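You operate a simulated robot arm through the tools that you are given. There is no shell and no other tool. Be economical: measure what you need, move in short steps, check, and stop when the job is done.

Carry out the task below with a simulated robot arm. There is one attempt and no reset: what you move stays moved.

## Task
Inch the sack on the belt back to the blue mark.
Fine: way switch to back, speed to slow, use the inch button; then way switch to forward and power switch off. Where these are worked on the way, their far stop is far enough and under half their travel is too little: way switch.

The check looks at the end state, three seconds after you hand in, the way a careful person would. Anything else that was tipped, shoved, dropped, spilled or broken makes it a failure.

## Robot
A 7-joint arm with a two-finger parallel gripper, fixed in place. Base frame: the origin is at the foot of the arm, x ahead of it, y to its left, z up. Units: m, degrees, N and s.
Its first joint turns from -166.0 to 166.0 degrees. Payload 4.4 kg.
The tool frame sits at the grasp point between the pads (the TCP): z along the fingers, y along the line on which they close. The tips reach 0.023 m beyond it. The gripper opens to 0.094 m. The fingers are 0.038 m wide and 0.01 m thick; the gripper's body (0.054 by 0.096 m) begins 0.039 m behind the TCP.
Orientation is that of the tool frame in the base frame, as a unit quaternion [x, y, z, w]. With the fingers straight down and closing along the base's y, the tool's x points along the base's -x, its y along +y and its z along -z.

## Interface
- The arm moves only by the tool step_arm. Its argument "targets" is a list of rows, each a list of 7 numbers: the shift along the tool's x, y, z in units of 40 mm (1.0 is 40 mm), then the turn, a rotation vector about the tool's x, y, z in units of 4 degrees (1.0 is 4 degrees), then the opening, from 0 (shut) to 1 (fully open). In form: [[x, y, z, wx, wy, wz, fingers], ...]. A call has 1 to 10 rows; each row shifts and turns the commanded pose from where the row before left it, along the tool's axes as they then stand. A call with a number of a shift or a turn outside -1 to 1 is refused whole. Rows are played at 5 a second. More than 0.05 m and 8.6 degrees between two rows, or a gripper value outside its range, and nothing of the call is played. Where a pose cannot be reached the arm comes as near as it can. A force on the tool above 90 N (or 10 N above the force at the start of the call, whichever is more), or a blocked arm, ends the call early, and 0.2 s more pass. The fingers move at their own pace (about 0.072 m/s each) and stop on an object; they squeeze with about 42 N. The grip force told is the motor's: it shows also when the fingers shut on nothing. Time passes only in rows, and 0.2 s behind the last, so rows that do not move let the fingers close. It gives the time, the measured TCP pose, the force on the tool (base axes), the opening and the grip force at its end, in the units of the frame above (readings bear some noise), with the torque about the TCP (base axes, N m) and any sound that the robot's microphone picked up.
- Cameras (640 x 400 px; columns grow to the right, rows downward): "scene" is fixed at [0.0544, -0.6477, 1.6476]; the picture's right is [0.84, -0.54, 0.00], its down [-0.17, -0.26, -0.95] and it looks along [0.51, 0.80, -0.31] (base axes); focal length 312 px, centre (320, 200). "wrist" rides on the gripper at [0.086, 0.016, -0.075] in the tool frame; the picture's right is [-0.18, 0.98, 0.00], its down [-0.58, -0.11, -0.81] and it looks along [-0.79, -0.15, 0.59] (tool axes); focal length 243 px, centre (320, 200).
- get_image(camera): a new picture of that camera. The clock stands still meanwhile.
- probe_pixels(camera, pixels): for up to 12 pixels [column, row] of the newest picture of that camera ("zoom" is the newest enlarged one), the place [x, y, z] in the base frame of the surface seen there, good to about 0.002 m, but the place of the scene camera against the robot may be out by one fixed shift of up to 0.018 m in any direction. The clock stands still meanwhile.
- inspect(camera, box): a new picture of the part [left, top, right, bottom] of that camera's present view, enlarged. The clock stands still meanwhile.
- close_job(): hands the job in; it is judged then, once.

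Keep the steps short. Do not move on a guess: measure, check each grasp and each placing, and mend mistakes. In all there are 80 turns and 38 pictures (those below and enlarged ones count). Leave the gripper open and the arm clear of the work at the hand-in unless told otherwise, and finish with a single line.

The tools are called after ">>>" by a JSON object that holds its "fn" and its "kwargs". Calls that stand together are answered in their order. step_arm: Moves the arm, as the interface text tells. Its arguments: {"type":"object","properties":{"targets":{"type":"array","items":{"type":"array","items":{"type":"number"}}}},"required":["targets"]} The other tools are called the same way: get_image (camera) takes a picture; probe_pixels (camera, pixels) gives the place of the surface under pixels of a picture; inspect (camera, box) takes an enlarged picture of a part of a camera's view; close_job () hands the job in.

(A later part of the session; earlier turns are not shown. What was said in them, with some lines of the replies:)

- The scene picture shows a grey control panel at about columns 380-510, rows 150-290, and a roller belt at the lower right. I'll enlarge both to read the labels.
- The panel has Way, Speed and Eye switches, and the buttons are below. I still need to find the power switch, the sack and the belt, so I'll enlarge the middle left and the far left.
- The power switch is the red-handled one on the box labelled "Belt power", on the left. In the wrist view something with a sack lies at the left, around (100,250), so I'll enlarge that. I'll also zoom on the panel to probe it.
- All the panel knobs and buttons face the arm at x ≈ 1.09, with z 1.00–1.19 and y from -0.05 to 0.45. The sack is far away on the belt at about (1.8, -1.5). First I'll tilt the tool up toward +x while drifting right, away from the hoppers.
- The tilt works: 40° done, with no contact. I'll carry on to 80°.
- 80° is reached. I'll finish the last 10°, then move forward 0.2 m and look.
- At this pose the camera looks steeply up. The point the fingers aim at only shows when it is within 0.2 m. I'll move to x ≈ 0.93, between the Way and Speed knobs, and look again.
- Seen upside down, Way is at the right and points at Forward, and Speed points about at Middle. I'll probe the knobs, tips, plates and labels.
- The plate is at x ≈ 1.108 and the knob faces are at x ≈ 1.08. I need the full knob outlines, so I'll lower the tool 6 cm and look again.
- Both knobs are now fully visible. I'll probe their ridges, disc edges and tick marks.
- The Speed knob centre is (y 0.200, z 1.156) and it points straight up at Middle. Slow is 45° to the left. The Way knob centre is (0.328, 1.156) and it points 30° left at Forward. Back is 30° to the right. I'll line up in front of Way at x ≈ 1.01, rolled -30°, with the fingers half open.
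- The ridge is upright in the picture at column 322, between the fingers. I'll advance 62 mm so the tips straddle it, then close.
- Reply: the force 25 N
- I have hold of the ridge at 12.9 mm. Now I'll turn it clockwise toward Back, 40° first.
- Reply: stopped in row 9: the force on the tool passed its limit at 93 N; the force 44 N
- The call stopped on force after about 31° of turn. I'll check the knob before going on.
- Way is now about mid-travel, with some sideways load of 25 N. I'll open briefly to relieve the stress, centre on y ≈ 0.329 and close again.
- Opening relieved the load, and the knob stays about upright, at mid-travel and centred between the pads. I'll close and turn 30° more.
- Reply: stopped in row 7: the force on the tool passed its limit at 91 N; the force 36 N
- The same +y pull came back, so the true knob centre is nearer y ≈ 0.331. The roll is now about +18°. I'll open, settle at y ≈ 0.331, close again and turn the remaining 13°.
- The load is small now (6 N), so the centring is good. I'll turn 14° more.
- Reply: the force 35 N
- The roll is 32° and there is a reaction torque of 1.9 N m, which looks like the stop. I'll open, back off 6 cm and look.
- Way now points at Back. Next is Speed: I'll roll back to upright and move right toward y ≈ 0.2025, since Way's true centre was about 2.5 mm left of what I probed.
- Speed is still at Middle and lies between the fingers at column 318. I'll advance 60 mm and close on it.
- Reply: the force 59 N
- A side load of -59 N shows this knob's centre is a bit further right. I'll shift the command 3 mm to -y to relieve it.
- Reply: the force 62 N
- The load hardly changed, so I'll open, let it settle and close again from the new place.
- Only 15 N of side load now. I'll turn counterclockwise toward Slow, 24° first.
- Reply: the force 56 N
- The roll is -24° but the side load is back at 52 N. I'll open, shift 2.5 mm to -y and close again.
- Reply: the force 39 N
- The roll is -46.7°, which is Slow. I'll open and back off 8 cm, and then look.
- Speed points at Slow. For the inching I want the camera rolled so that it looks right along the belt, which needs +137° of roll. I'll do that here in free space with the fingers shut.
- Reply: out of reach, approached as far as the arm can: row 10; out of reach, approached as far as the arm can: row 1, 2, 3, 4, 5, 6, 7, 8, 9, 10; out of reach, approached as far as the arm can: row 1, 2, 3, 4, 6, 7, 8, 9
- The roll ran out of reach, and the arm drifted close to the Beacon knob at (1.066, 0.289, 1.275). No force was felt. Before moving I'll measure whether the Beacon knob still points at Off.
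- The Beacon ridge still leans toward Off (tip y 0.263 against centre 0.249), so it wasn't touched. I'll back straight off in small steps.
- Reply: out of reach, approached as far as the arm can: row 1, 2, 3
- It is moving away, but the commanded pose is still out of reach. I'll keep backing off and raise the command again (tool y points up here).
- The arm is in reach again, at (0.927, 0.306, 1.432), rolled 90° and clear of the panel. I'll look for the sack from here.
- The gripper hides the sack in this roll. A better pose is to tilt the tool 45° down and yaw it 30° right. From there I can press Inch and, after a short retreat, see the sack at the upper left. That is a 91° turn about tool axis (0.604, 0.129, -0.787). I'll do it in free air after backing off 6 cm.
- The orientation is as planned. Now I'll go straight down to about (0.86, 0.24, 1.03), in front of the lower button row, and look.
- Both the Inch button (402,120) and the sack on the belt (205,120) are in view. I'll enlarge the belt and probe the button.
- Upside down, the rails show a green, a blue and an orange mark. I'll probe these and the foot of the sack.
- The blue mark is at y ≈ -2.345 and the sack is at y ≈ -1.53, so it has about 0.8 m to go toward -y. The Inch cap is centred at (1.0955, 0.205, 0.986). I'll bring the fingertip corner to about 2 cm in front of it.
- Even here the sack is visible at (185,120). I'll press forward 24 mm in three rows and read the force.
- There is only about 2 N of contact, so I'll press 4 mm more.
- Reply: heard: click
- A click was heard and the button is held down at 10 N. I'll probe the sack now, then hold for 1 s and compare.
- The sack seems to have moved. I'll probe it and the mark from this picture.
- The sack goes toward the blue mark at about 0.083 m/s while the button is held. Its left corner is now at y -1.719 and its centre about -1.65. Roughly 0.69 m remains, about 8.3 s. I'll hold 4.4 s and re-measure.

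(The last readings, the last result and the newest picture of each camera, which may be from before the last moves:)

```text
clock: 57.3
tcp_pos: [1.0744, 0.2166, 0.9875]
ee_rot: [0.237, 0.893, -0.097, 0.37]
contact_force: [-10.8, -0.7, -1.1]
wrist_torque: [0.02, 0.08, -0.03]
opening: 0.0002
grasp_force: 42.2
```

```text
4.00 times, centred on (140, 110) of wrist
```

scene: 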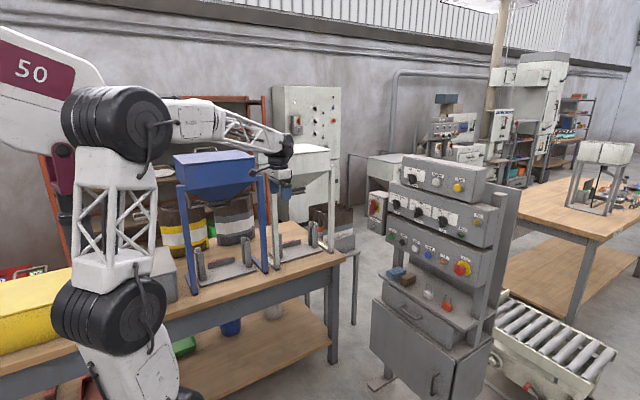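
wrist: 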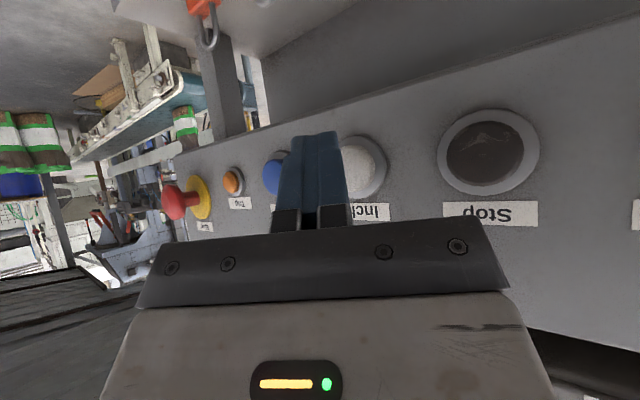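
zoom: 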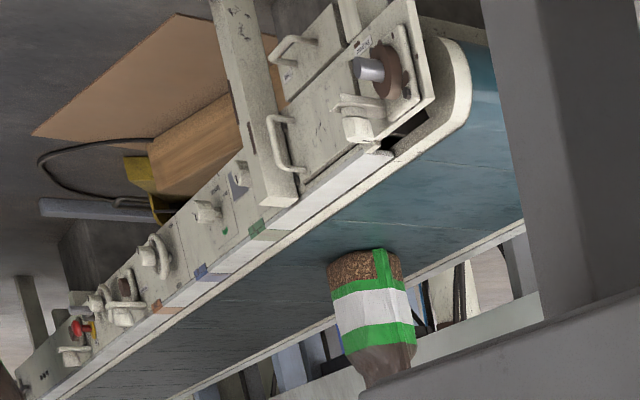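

>>> {"fn": "probe_pixels", "kwargs": {"camera": "zoom", "pixels": [[331, 272], [337, 305], [368, 305], [390, 300], [404, 275], [412, 340], [206, 266], [196, 275], [257, 228], [360, 270]]}}

```text
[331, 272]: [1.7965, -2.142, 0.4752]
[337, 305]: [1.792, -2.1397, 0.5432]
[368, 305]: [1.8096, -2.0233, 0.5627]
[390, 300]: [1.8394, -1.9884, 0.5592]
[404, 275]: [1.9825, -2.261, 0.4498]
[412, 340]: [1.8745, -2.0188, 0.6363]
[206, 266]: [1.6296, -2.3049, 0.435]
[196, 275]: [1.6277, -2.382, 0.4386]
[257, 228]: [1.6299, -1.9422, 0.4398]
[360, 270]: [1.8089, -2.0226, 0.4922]
```

The speed is 0.096 m/s (corner -1.719 to -2.142 in 4.4 s). The blue mark spans y -2.305 to -2.382, centred at -2.344, and the sack centre is at about -2.07. I'll hold 2.2 s more (about 0.21 m) and measure again.

>>> {"fn": "step_arm", "kwargs": {"targets": [[0, 0, 0, 0, 0, 0, 0], [0, 0, 0, 0, 0, 0, 0], [0, 0, 0, 0, 0, 0, 0], [0, 0, 0, 0, 0, 0, 0], [0, 0, 0, 0, 0, 0, 0], [0, 0, 0, 0, 0, 0, 0], [0, 0, 0, 0, 0, 0, 0], [0, 0, 0, 0, 0, 0, 0], [0, 0, 0, 0, 0, 0, 0], [0, 0, 0, 0, 0, 0, 0]]}}

>>> {"fn": "inspect", "kwargs": {"camera": "wrist", "box": [90, 95, 186, 155]}}

```text
clock: 59.5
tcp_pos: [1.0745, 0.2163, 0.9877]
ee_rot: [0.236, 0.893, -0.096, 0.37]
contact_force: [-10.1, 0.0, 0.7]
wrist_torque: [0.0, 0.05, -0.04]
opening: 0.0001
grasp_force: 41.2
```

```text
6.67 times, centred on (138, 125) of wrist
```

zoom: 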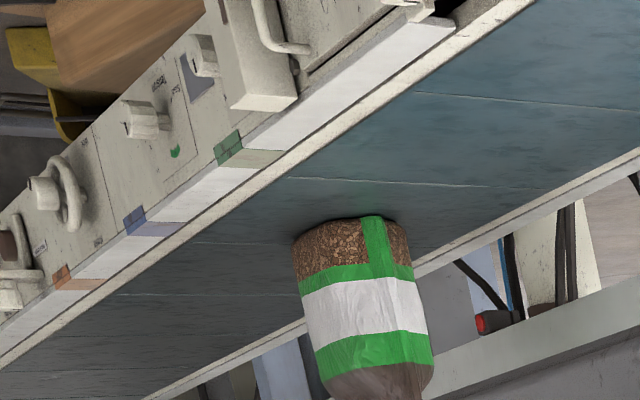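

>>> {"fn": "probe_pixels", "kwargs": {"camera": "zoom", "pixels": [[296, 255], [305, 290], [330, 300], [360, 300], [390, 300], [410, 300], [422, 310], [147, 210], [122, 224], [428, 360]]}}

```text
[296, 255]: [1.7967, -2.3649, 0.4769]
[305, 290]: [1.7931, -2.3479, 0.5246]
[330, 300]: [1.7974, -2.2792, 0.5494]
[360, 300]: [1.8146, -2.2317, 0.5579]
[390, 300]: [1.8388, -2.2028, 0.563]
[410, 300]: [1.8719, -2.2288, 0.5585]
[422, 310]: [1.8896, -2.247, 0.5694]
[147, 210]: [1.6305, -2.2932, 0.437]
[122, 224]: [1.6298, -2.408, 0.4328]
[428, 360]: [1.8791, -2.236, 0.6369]
```

The footprint is lens-shaped: near bulge at x 1.793, right tip at y -2.203. So the sack centre is at about y -2.32 and only about 0.025 m remains, which is about what passes during the release. I'll retreat now.

>>> {"fn": "step_arm", "kwargs": {"targets": [[0.122, -0.1, -0.122, 0, 0, 0, 0], [0.3, -0.25, -0.3, 0, 0, 0, 0], [0.6, -0.5, -0.6, 0, 0, 0, 0], [0.6, -0.5, -0.6, 0, 0, 0, 0], [0.6, -0.5, -0.6, 0, 0, 0, 0], [0.6, -0.5, -0.6, 0, 0, 0, 0], [0, 0, 0, 0, 0, 0, 0]]}}

>>> {"fn": "inspect", "kwargs": {"camera": "wrist", "box": [60, 50, 260, 175]}}

```text
clock: 61.1
tcp_pos: [0.8902, 0.2114, 0.9888]
ee_rot: [0.238, 0.893, -0.097, 0.37]
contact_force: [-1.0, 0.1, 0.3]
wrist_torque: [0.01, -0.02, -0.03]
opening: 0.0
grasp_force: 41.7
```

```text
3.20 times, centred on (160, 112) of wrist
```

zoom: 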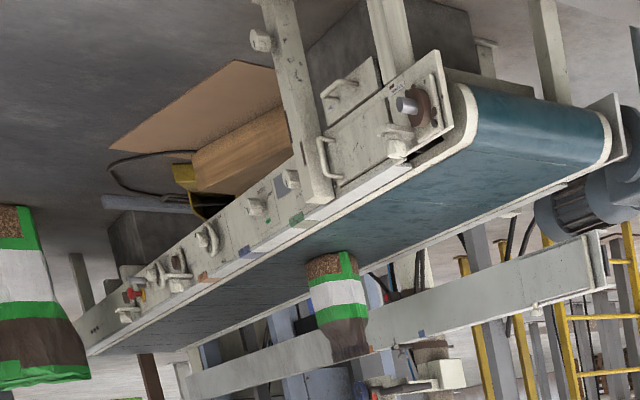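

The belt has stopped. I'll probe the sack outline and the marks for the remaining error.

>>> {"fn": "probe_pixels", "kwargs": {"camera": "zoom", "pixels": [[308, 265], [313, 290], [322, 295], [332, 295], [342, 292], [350, 290], [358, 292], [245, 252], [421, 335], [340, 315], [355, 310], [316, 305]]}}

```text
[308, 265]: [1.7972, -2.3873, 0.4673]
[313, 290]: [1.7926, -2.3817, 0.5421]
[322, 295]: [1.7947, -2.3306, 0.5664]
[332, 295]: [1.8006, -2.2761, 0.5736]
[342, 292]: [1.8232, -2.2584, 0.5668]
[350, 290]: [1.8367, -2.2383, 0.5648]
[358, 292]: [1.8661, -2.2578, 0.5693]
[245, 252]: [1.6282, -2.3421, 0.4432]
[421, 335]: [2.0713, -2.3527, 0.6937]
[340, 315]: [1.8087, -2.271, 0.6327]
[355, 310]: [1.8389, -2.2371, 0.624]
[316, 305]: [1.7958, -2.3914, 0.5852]
```

The sack's right tip is at -2.238, so with a half-width of about 0.11-0.12 its centre is at about -2.35, against the mark at -2.347. To firm up the half-width I'll measure the identical sacks standing at the left.

>>> {"fn": "get_image", "kwargs": {"camera": "wrist"}}

```text
6 pictures are left
```

wrist: 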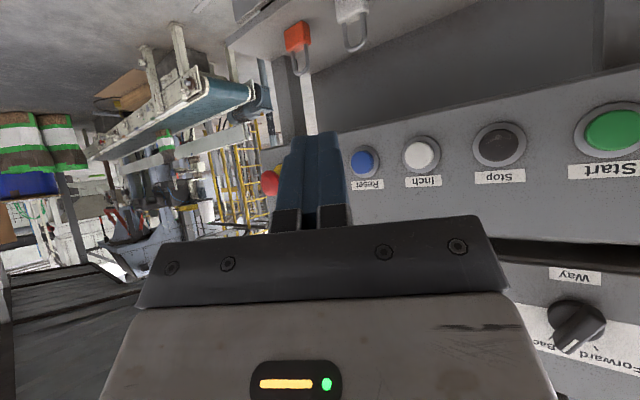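

>>> {"fn": "probe_pixels", "kwargs": {"camera": "wrist", "pixels": [[39, 135], [42, 135], [50, 135], [58, 135], [66, 135], [74, 135], [80, 137], [77, 150], [5, 140], [20, 140], [35, 140], [44, 150]]}}

```text
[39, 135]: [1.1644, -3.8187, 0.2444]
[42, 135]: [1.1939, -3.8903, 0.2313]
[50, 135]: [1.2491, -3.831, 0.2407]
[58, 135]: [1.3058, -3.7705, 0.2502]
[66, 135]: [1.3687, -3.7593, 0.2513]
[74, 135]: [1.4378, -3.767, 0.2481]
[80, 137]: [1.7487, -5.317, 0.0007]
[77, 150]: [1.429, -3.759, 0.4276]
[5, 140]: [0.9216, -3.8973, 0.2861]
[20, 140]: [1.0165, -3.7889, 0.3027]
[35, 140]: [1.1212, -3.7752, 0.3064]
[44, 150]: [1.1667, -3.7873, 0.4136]
```

The other sacks are about 0.24 m wide, so the belt sack's centre is at about -2.355, within 1 cm of the blue mark. That's good. Next I'll set Way back to Forward: move in front of it at x ≈ 0.91, then turn the tool horizontal with +30° roll.

>>> {"fn": "step_arm", "kwargs": {"targets": [[-0.438, 0.57, -0.74, 0, 0, 0, 0.4], [-0.438, 0.57, -0.74, 0, 0, 0, 0.4], [-0.438, 0.57, -0.74, 0, 0, 0, 0.4], [-0.438, 0.57, -0.74, 0, 0, 0, 0.4], [-0.438, 0.57, -0.74, 0, 0, 0, 0.4]]}}

>>> {"fn": "step_arm", "kwargs": {"targets": [[0, 0, 0, -0.973, -0.878, 0.402, 0.4], [0, 0, 0, -0.973, -0.878, 0.402, 0.4], [0, 0, 0, -0.973, -0.878, 0.402, 0.4], [0, 0, 0, -0.973, -0.878, 0.402, 0.4], [0, 0, 0, -0.973, -0.878, 0.402, 0.4], [0, 0, 0, -0.973, -0.878, 0.402, 0.4], [0, 0, 0, -0.973, -0.878, 0.402, 0.4], [0, 0, 0, -0.973, -0.878, 0.402, 0.4], [0, 0, 0, -0.973, -0.878, 0.402, 0.4], [0, 0, 0, -0.973, -0.878, 0.402, 0.4]]}}

```text
clock: 62.3
tcp_pos: [0.9103, 0.3314, 1.1554]
ee_rot: [0.237, 0.894, -0.097, 0.369]
contact_force: [-0.2, 0.1, -1.1]
wrist_torque: [-0.01, -0.03, -0.01]
opening: 0.0374
grasp_force: 0.0
```

```text
clock: 64.5
tcp_pos: [0.9099, 0.3318, 1.1546]
ee_rot: [0.182, 0.683, 0.187, 0.682]
contact_force: [-0.1, 0.6, 0.8]
wrist_torque: [-0.01, -0.03, -0.02]
opening: 0.0375
grasp_force: 0.0
```

The pose is right: (0.910, 0.332, 1.155), horizontal, roll +30°. I'll advance 161 mm to straddle the Way ridge and close.

>>> {"fn": "step_arm", "kwargs": {"targets": [[0, 0, 0.9, 0, 0, 0, 0.4], [0, 0, 0.9, 0, 0, 0, 0.4], [0, 0, 0.8, 0, 0, 0, 0.4], [0, 0, 0.5, 0, 0, 0, 0.4], [0, 0, 0.5, 0, 0, 0, 0.4], [0, 0, 0.4, 0, 0, 0, 0.4], [0, 0, 0, 0, 0, 0, 0.4], [0, 0, 0, 0, 0, 0, 0], [0, 0, 0, 0, 0, 0, 0], [0, 0, 0, 0, 0, 0, 0]]}}

```text
clock: 66.7
tcp_pos: [1.0696, 0.3333, 1.1558]
ee_rot: [0.183, 0.683, 0.187, 0.682]
contact_force: [13.3, 4.6, 2.2]
wrist_torque: [-0.18, -0.04, -0.32]
opening: 0.0129
grasp_force: 44.9
```

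The ridge is gripped at 12.9 mm with little side load. I'll turn counterclockwise 28° first.

>>> {"fn": "step_arm", "kwargs": {"targets": [[0, 0, 0, 0, 0, -1, 0], [0, 0, 0, 0, 0, -1, 0], [0, 0, 0, 0, 0, -1, 0], [0, 0, 0, 0, 0, -1, 0], [0, 0, 0, 0, 0, -1, 0], [0, 0, 0, 0, 0, -1, 0], [0, 0, 0, 0, 0, -1, 0]]}}

```text
clock: 68.3
tcp_pos: [1.0699, 0.33, 1.1545]
ee_rot: [0.014, 0.707, 0.014, 0.707]
contact_force: [-27.7, -72.0, 2.3]
wrist_torque: [0.37, -1.08, -1.57]
opening: 0.013
grasp_force: 45.0
```

The side load is -72 N, so I'll regrip 2.5 mm further right.

>>> {"fn": "step_arm", "kwargs": {"targets": [[0, 0, 0, 0, 0, 0, 0.3], [0, -0.06, 0, 0, 0, 0, 0.3], [0, 0, 0, 0, 0, 0, 0.3], [0, 0, 0, 0, 0, 0, 0], [0, 0, 0, 0, 0, 0, 0], [0, 0, 0, 0, 0, 0, 0]]}}

>>> {"fn": "step_arm", "kwargs": {"targets": [[0, 0, 0, 0, 0, -1, 0], [0, 0, 0, 0, 0, -1, 0], [0, 0, 0, 0, 0, -1, 0], [0, 0, 0, 0, 0, -1, 0]]}}

```text
clock: 69.7
tcp_pos: [1.0695, 0.3304, 1.1529]
ee_rot: [0.011, 0.707, 0.016, 0.707]
contact_force: [-8.7, -21.5, -4.3]
wrist_torque: [0.14, -0.08, -0.73]
opening: 0.013
grasp_force: 45.1
```

```text
clock: 70.7
tcp_pos: [1.0699, 0.3287, 1.1547]
ee_rot: [-0.088, 0.702, -0.084, 0.702]
contact_force: [-38.2, -57.9, -3.9]
wrist_torque: [0.31, -0.05, -1.3]
opening: 0.0129
grasp_force: 44.9
```

The roll is -14°. I'll regrip once more to relieve the load, then finish the turn to just past -30°.

>>> {"fn": "step_arm", "kwargs": {"targets": [[0, 0, 0, 0, 0, 0, 0.3], [0, -0.06, 0, 0, 0, 0, 0.3], [0, 0, 0, 0, 0, 0, 0.3], [0, 0, 0, 0, 0, 0, 0], [0, 0, 0, 0, 0, 0, 0], [0, 0, 0, 0, 0, 0, 0]]}}

>>> {"fn": "step_arm", "kwargs": {"targets": [[0, 0, 0, 0, 0, -1, 0], [0, 0, 0, 0, 0, -1, 0], [0, 0, 0, 0, 0, -1, 0], [0, 0, 0, 0, 0, -1, 0], [0, 0, 0, 0, 0, -0.6, 0]]}}

```text
clock: 72.1
tcp_pos: [1.0702, 0.3289, 1.1553]
ee_rot: [-0.087, 0.702, -0.083, 0.702]
contact_force: [-1.1, 1.9, 1.5]
wrist_torque: [-0.03, -0.23, -0.34]
opening: 0.0128
grasp_force: 44.7
```

```text
clock: 73.3
tcp_pos: [1.0695, 0.3279, 1.1568]
ee_rot: [-0.198, 0.679, -0.194, 0.68]
contact_force: [8.4, -22.9, 3.2]
wrist_torque: [1.98, 0.15, -0.65]
opening: 0.0129
grasp_force: 44.9
```

The roll is -32° with 2 N m of reaction torque: Forward stop reached. I'll open, back off 13 cm, shift left toward the power box and look.

>>> {"fn": "step_arm", "kwargs": {"targets": [[0, 0, 0, 0, 0, 0, 0.4], [0, 0, 0, 0, 0, 0, 0.4], [0, 0, -0.8, 0, 0, 0, 0.4], [0, 0, -0.8, 0, 0, 0, 0.4], [0, 0, -0.8, 0, 0, 0, 0.4], [0, 0, -0.8, 0, 0, 0, 0.4], [0.3, 0.7, 0, 0, 0, 1, 0.7], [0.3, 0.7, 0, 0, 0, 1, 0.7], [0, 0, 0, 0, 0, 1, 0.7], [0, 0, 0, 0, 0, 1, 0.7]]}}

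>>> {"fn": "step_arm", "kwargs": {"targets": [[0.2, 0.2, 0, 0, 0, 1, 0.7], [0.2, 0.2, 0, 0, 0, 1, 0.7], [0.2, 0.2, 0, 0, 0, 1, 0.7], [0.2, 0.2, 0, 0, 0, 1, 0.7]]}}

>>> {"fn": "get_image", "kwargs": {"camera": "wrist"}}

```text
clock: 75.5
tcp_pos: [0.9427, 0.3629, 1.1056]
ee_rot: [-0.102, 0.7, -0.097, 0.7]
contact_force: [0.2, 0.5, 0.7]
wrist_torque: [-0.02, 0.02, 0.04]
opening: 0.0659
grasp_force: 0.2
```

```text
clock: 76.5
tcp_pos: [0.9428, 0.3908, 1.0683]
ee_rot: [-0.004, 0.707, 0.001, 0.707]
contact_force: [0.7, 0.3, 0.5]
wrist_torque: [0.02, 0.01, -0.04]
opening: 0.0658
grasp_force: 0.1
```

```text
5 pictures are left
```

wrist: 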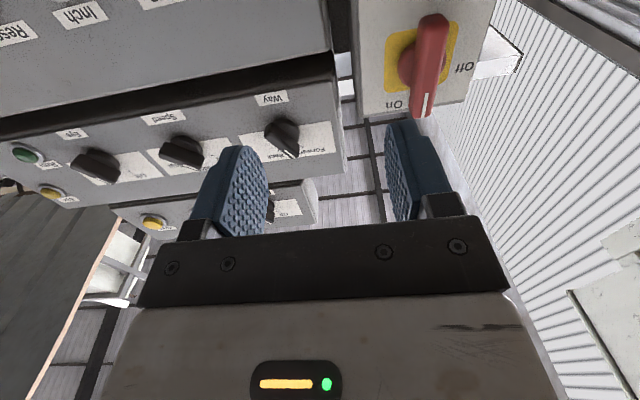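

Way points at Forward. The power handle is upright at On, and Off is at its left, so it needs a 90° counterclockwise turn. I'll probe the handle, its centre and its labels.

>>> {"fn": "probe_pixels", "kwargs": {"camera": "wrist", "pixels": [[426, 110], [424, 90], [430, 60], [434, 22], [407, 70], [392, 105], [466, 68], [416, 60], [446, 55], [375, 75], [420, 100], [433, 90]]}}

>>> {"fn": "inspect", "kwargs": {"camera": "wrist", "box": [350, 0, 510, 100]}}

```text
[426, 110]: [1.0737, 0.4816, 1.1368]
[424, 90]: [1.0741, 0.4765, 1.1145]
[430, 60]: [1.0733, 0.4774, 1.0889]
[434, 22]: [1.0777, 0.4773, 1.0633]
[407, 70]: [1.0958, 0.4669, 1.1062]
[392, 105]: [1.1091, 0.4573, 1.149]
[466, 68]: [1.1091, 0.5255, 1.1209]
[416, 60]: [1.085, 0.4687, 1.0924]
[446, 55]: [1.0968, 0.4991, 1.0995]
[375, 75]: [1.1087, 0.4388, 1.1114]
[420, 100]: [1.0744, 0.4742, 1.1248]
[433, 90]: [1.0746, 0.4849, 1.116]
```

```text
4.00 times, centred on (430, 50) of wrist
```

zoom: 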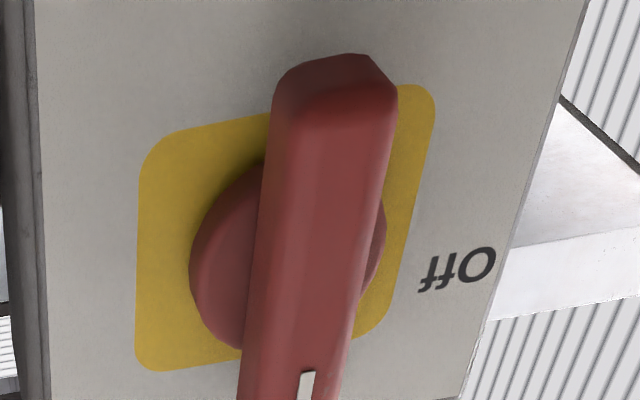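

The handle pivots at about (y 0.4775, z 1.101). It is 20 mm thick and its front is at x 1.0735. I'll move in front of it, advance to x ≈ 1.070 and grip.

>>> {"fn": "step_arm", "kwargs": {"targets": [[-0.273, 0.727, 0.393, 0, 0, 0, 0.5], [-0.273, 0.727, 0.393, 0, 0, 0, 0.5], [-0.273, 0.727, 0.393, 0, 0, 0, 0.5], [0, 0, 0, 0, 0, 0, 0.5]]}}

>>> {"fn": "get_image", "kwargs": {"camera": "wrist"}}

```text
clock: 77.5
tcp_pos: [0.9867, 0.4789, 1.1015]
ee_rot: [-0.004, 0.707, 0.001, 0.707]
contact_force: [0.7, -0.1, 0.7]
wrist_torque: [0.01, -0.01, 0.05]
opening: 0.0468
grasp_force: 0.0
```

```text
3 pictures are left
```

wrist: 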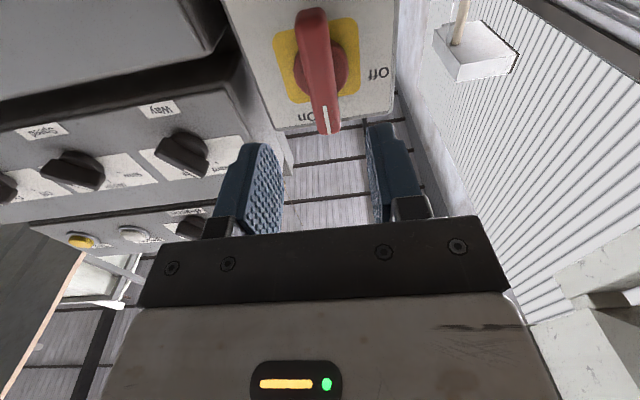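

The handle is centred at column 320. I'll advance 82 mm and close.

>>> {"fn": "step_arm", "kwargs": {"targets": [[0, 0, 0.6, 0, 0, 0, 0.5], [0, 0, 0.6, 0, 0, 0, 0.5], [0, 0, 0.5, 0, 0, 0, 0.5], [0, 0, 0.35, 0, 0, 0, 0.5], [0, 0, 0, 0, 0, 0, 0.5], [0, 0, 0, 0, 0, 0, 0], [0, 0, 0, 0, 0, 0, 0], [0, 0, 0, 0, 0, 0, 0]]}}

```text
clock: 79.3
tcp_pos: [1.0697, 0.4798, 1.1032]
ee_rot: [-0.004, 0.707, 0.001, 0.707]
contact_force: [18.9, 21.4, 0.6]
wrist_torque: [-0.08, 0.2, -0.55]
opening: 0.0201
grasp_force: 45.1
```

The handle is gripped at 20 mm. I'll turn counterclockwise 28° first.

>>> {"fn": "step_arm", "kwargs": {"targets": [[0, 0.03, 0, 0, 0, -1, 0], [0, 0, 0, 0, 0, -1, 0], [0, 0, 0, 0, 0, -1, 0], [0, 0, 0, 0, 0, -1, 0], [0, 0, 0, 0, 0, -1, 0], [0, 0, 0, 0, 0, -1, 0], [0, 0, 0, 0, 0, -1, 0]]}}

```text
clock: 80.9
tcp_pos: [1.0696, 0.4785, 1.1018]
ee_rot: [-0.175, 0.685, -0.172, 0.686]
contact_force: [-15.9, -23.2, 12.4]
wrist_torque: [0.09, 0.82, -1.37]
opening: 0.02
grasp_force: 45.2
```

It turns well: roll -28° with moderate loads. Another 28°.

>>> {"fn": "step_arm", "kwargs": {"targets": [[0, -0.03, 0, 0, 0, -1, 0], [0, 0, 0, 0, 0, -1, 0], [0, 0, 0, 0, 0, -1, 0], [0, 0, 0, 0, 0, -1, 0], [0, 0, 0, 0, 0, -1, 0], [0, 0, 0, 0, 0, -1, 0], [0, 0, 0, 0, 0, -1, 0]]}}

```text
clock: 82.5
tcp_pos: [1.0693, 0.4779, 1.1031]
ee_rot: [-0.334, 0.622, -0.332, 0.625]
contact_force: [30.5, -7.9, 23.0]
wrist_torque: [0.06, -0.44, -0.25]
opening: 0.02
grasp_force: 45.0
```

The roll is -56°. I'll go on 20°.

>>> {"fn": "step_arm", "kwargs": {"targets": [[0, 0, 0, 0, 0, -1, 0], [0, 0, 0, 0, 0, -1, 0], [0, 0, 0, 0, 0, -1, 0], [0, 0, 0, 0, 0, -1, 0], [0, 0, 0, 0, 0, -1, 0]]}}

```text
clock: 83.7
tcp_pos: [1.0702, 0.4766, 1.1043]
ee_rot: [-0.437, 0.555, -0.436, 0.558]
contact_force: [-9.5, -32.1, 38.7]
wrist_torque: [0.13, -0.46, 0.24]
opening: 0.0202
grasp_force: 44.6
```

The roll is -76° with a rising side load. I'll regrip with 1.5 mm upward relief, then finish to about -92°.

>>> {"fn": "step_arm", "kwargs": {"targets": [[0, 0, 0, 0, 0, 0, 0.4], [0.02, -0.05, 0, 0, 0, 0, 0.4], [0, 0, 0, 0, 0, 0, 0.4], [0, 0, 0, 0, 0, 0, 0], [0, 0, 0, 0, 0, 0, 0], [0, 0, 0, 0, 0, 0, 0]]}}

>>> {"fn": "step_arm", "kwargs": {"targets": [[0, 0, 0, 0, 0, -1, 0], [0, 0, 0, 0, 0, -1, 0], [0, 0, 0, 0, 0, -1, 0], [0, 0, 0, 0, 0, -1, 0]]}}

```text
clock: 85.1
tcp_pos: [1.0718, 0.4764, 1.1042]
ee_rot: [-0.438, 0.555, -0.434, 0.558]
contact_force: [-7.3, -3.8, 4.6]
wrist_torque: [0.02, -0.4, -0.02]
opening: 0.0199
grasp_force: 45.0
```

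```text
clock: 86.1
tcp_pos: [1.0693, 0.4767, 1.1048]
ee_rot: [0.512, -0.489, 0.508, -0.492]
contact_force: [-0.1, -5.1, 9.8]
wrist_torque: [2.17, -0.02, -0.23]
opening: 0.0204
grasp_force: 44.7
```

The roll is -92° with 2.2 N m of stop torque: Off reached. I'll open, back off well clear and check the handle.

>>> {"fn": "step_arm", "kwargs": {"targets": [[0, 0, 0, 0, 0, 0, 0.6], [0, 0, 0, 0, 0, 0, 0.6], [0, 0, -0.7, 0, 0, 0, 0.6], [0, 0, -0.8, 0, 0, 0, 0.6], [0, 0, -0.8, 0, 0, 0, 0.6], [0, 0, -0.8, 0, 0, 0, 1], [0, 0, -0.8, 0, 0, 0, 1], [0, 0, -0.8, 0, 0, 0, 1]]}}

>>> {"fn": "inspect", "kwargs": {"camera": "scene", "box": [350, 150, 510, 290]}}

```text
clock: 87.9
tcp_pos: [0.882, 0.4764, 1.1043]
ee_rot: [0.511, -0.489, 0.507, -0.492]
contact_force: [0.2, 0.5, 0.3]
wrist_torque: [0.03, -0.03, -0.03]
opening: 0.0938
grasp_force: 0.0
```

```text
2.86 times, centred on (430, 220) of scene
```

zoom: 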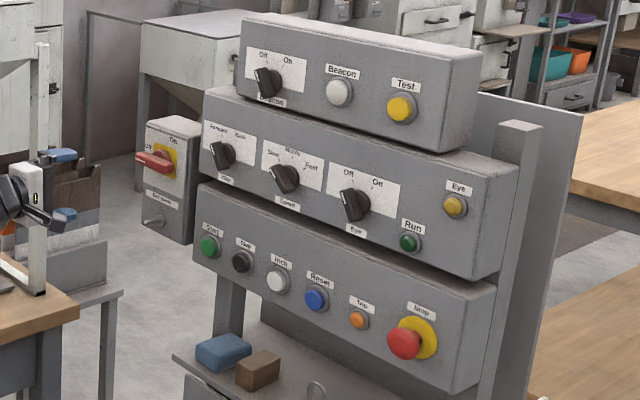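

The picture shows the power handle lying left at Off, Way at Forward and Speed at Slow, with Beacon and Eye as they were at the start. The gripper is open and clear, and no force is felt. I'm handing in.

>>> {"fn": "close_job", "kwargs": {}}

```text
The job is handed in.
```

The sack was inched back to within about 1 cm of the blue mark; Way is at Forward, Speed at Slow, power is off, and the gripper is open and clear of the panel.
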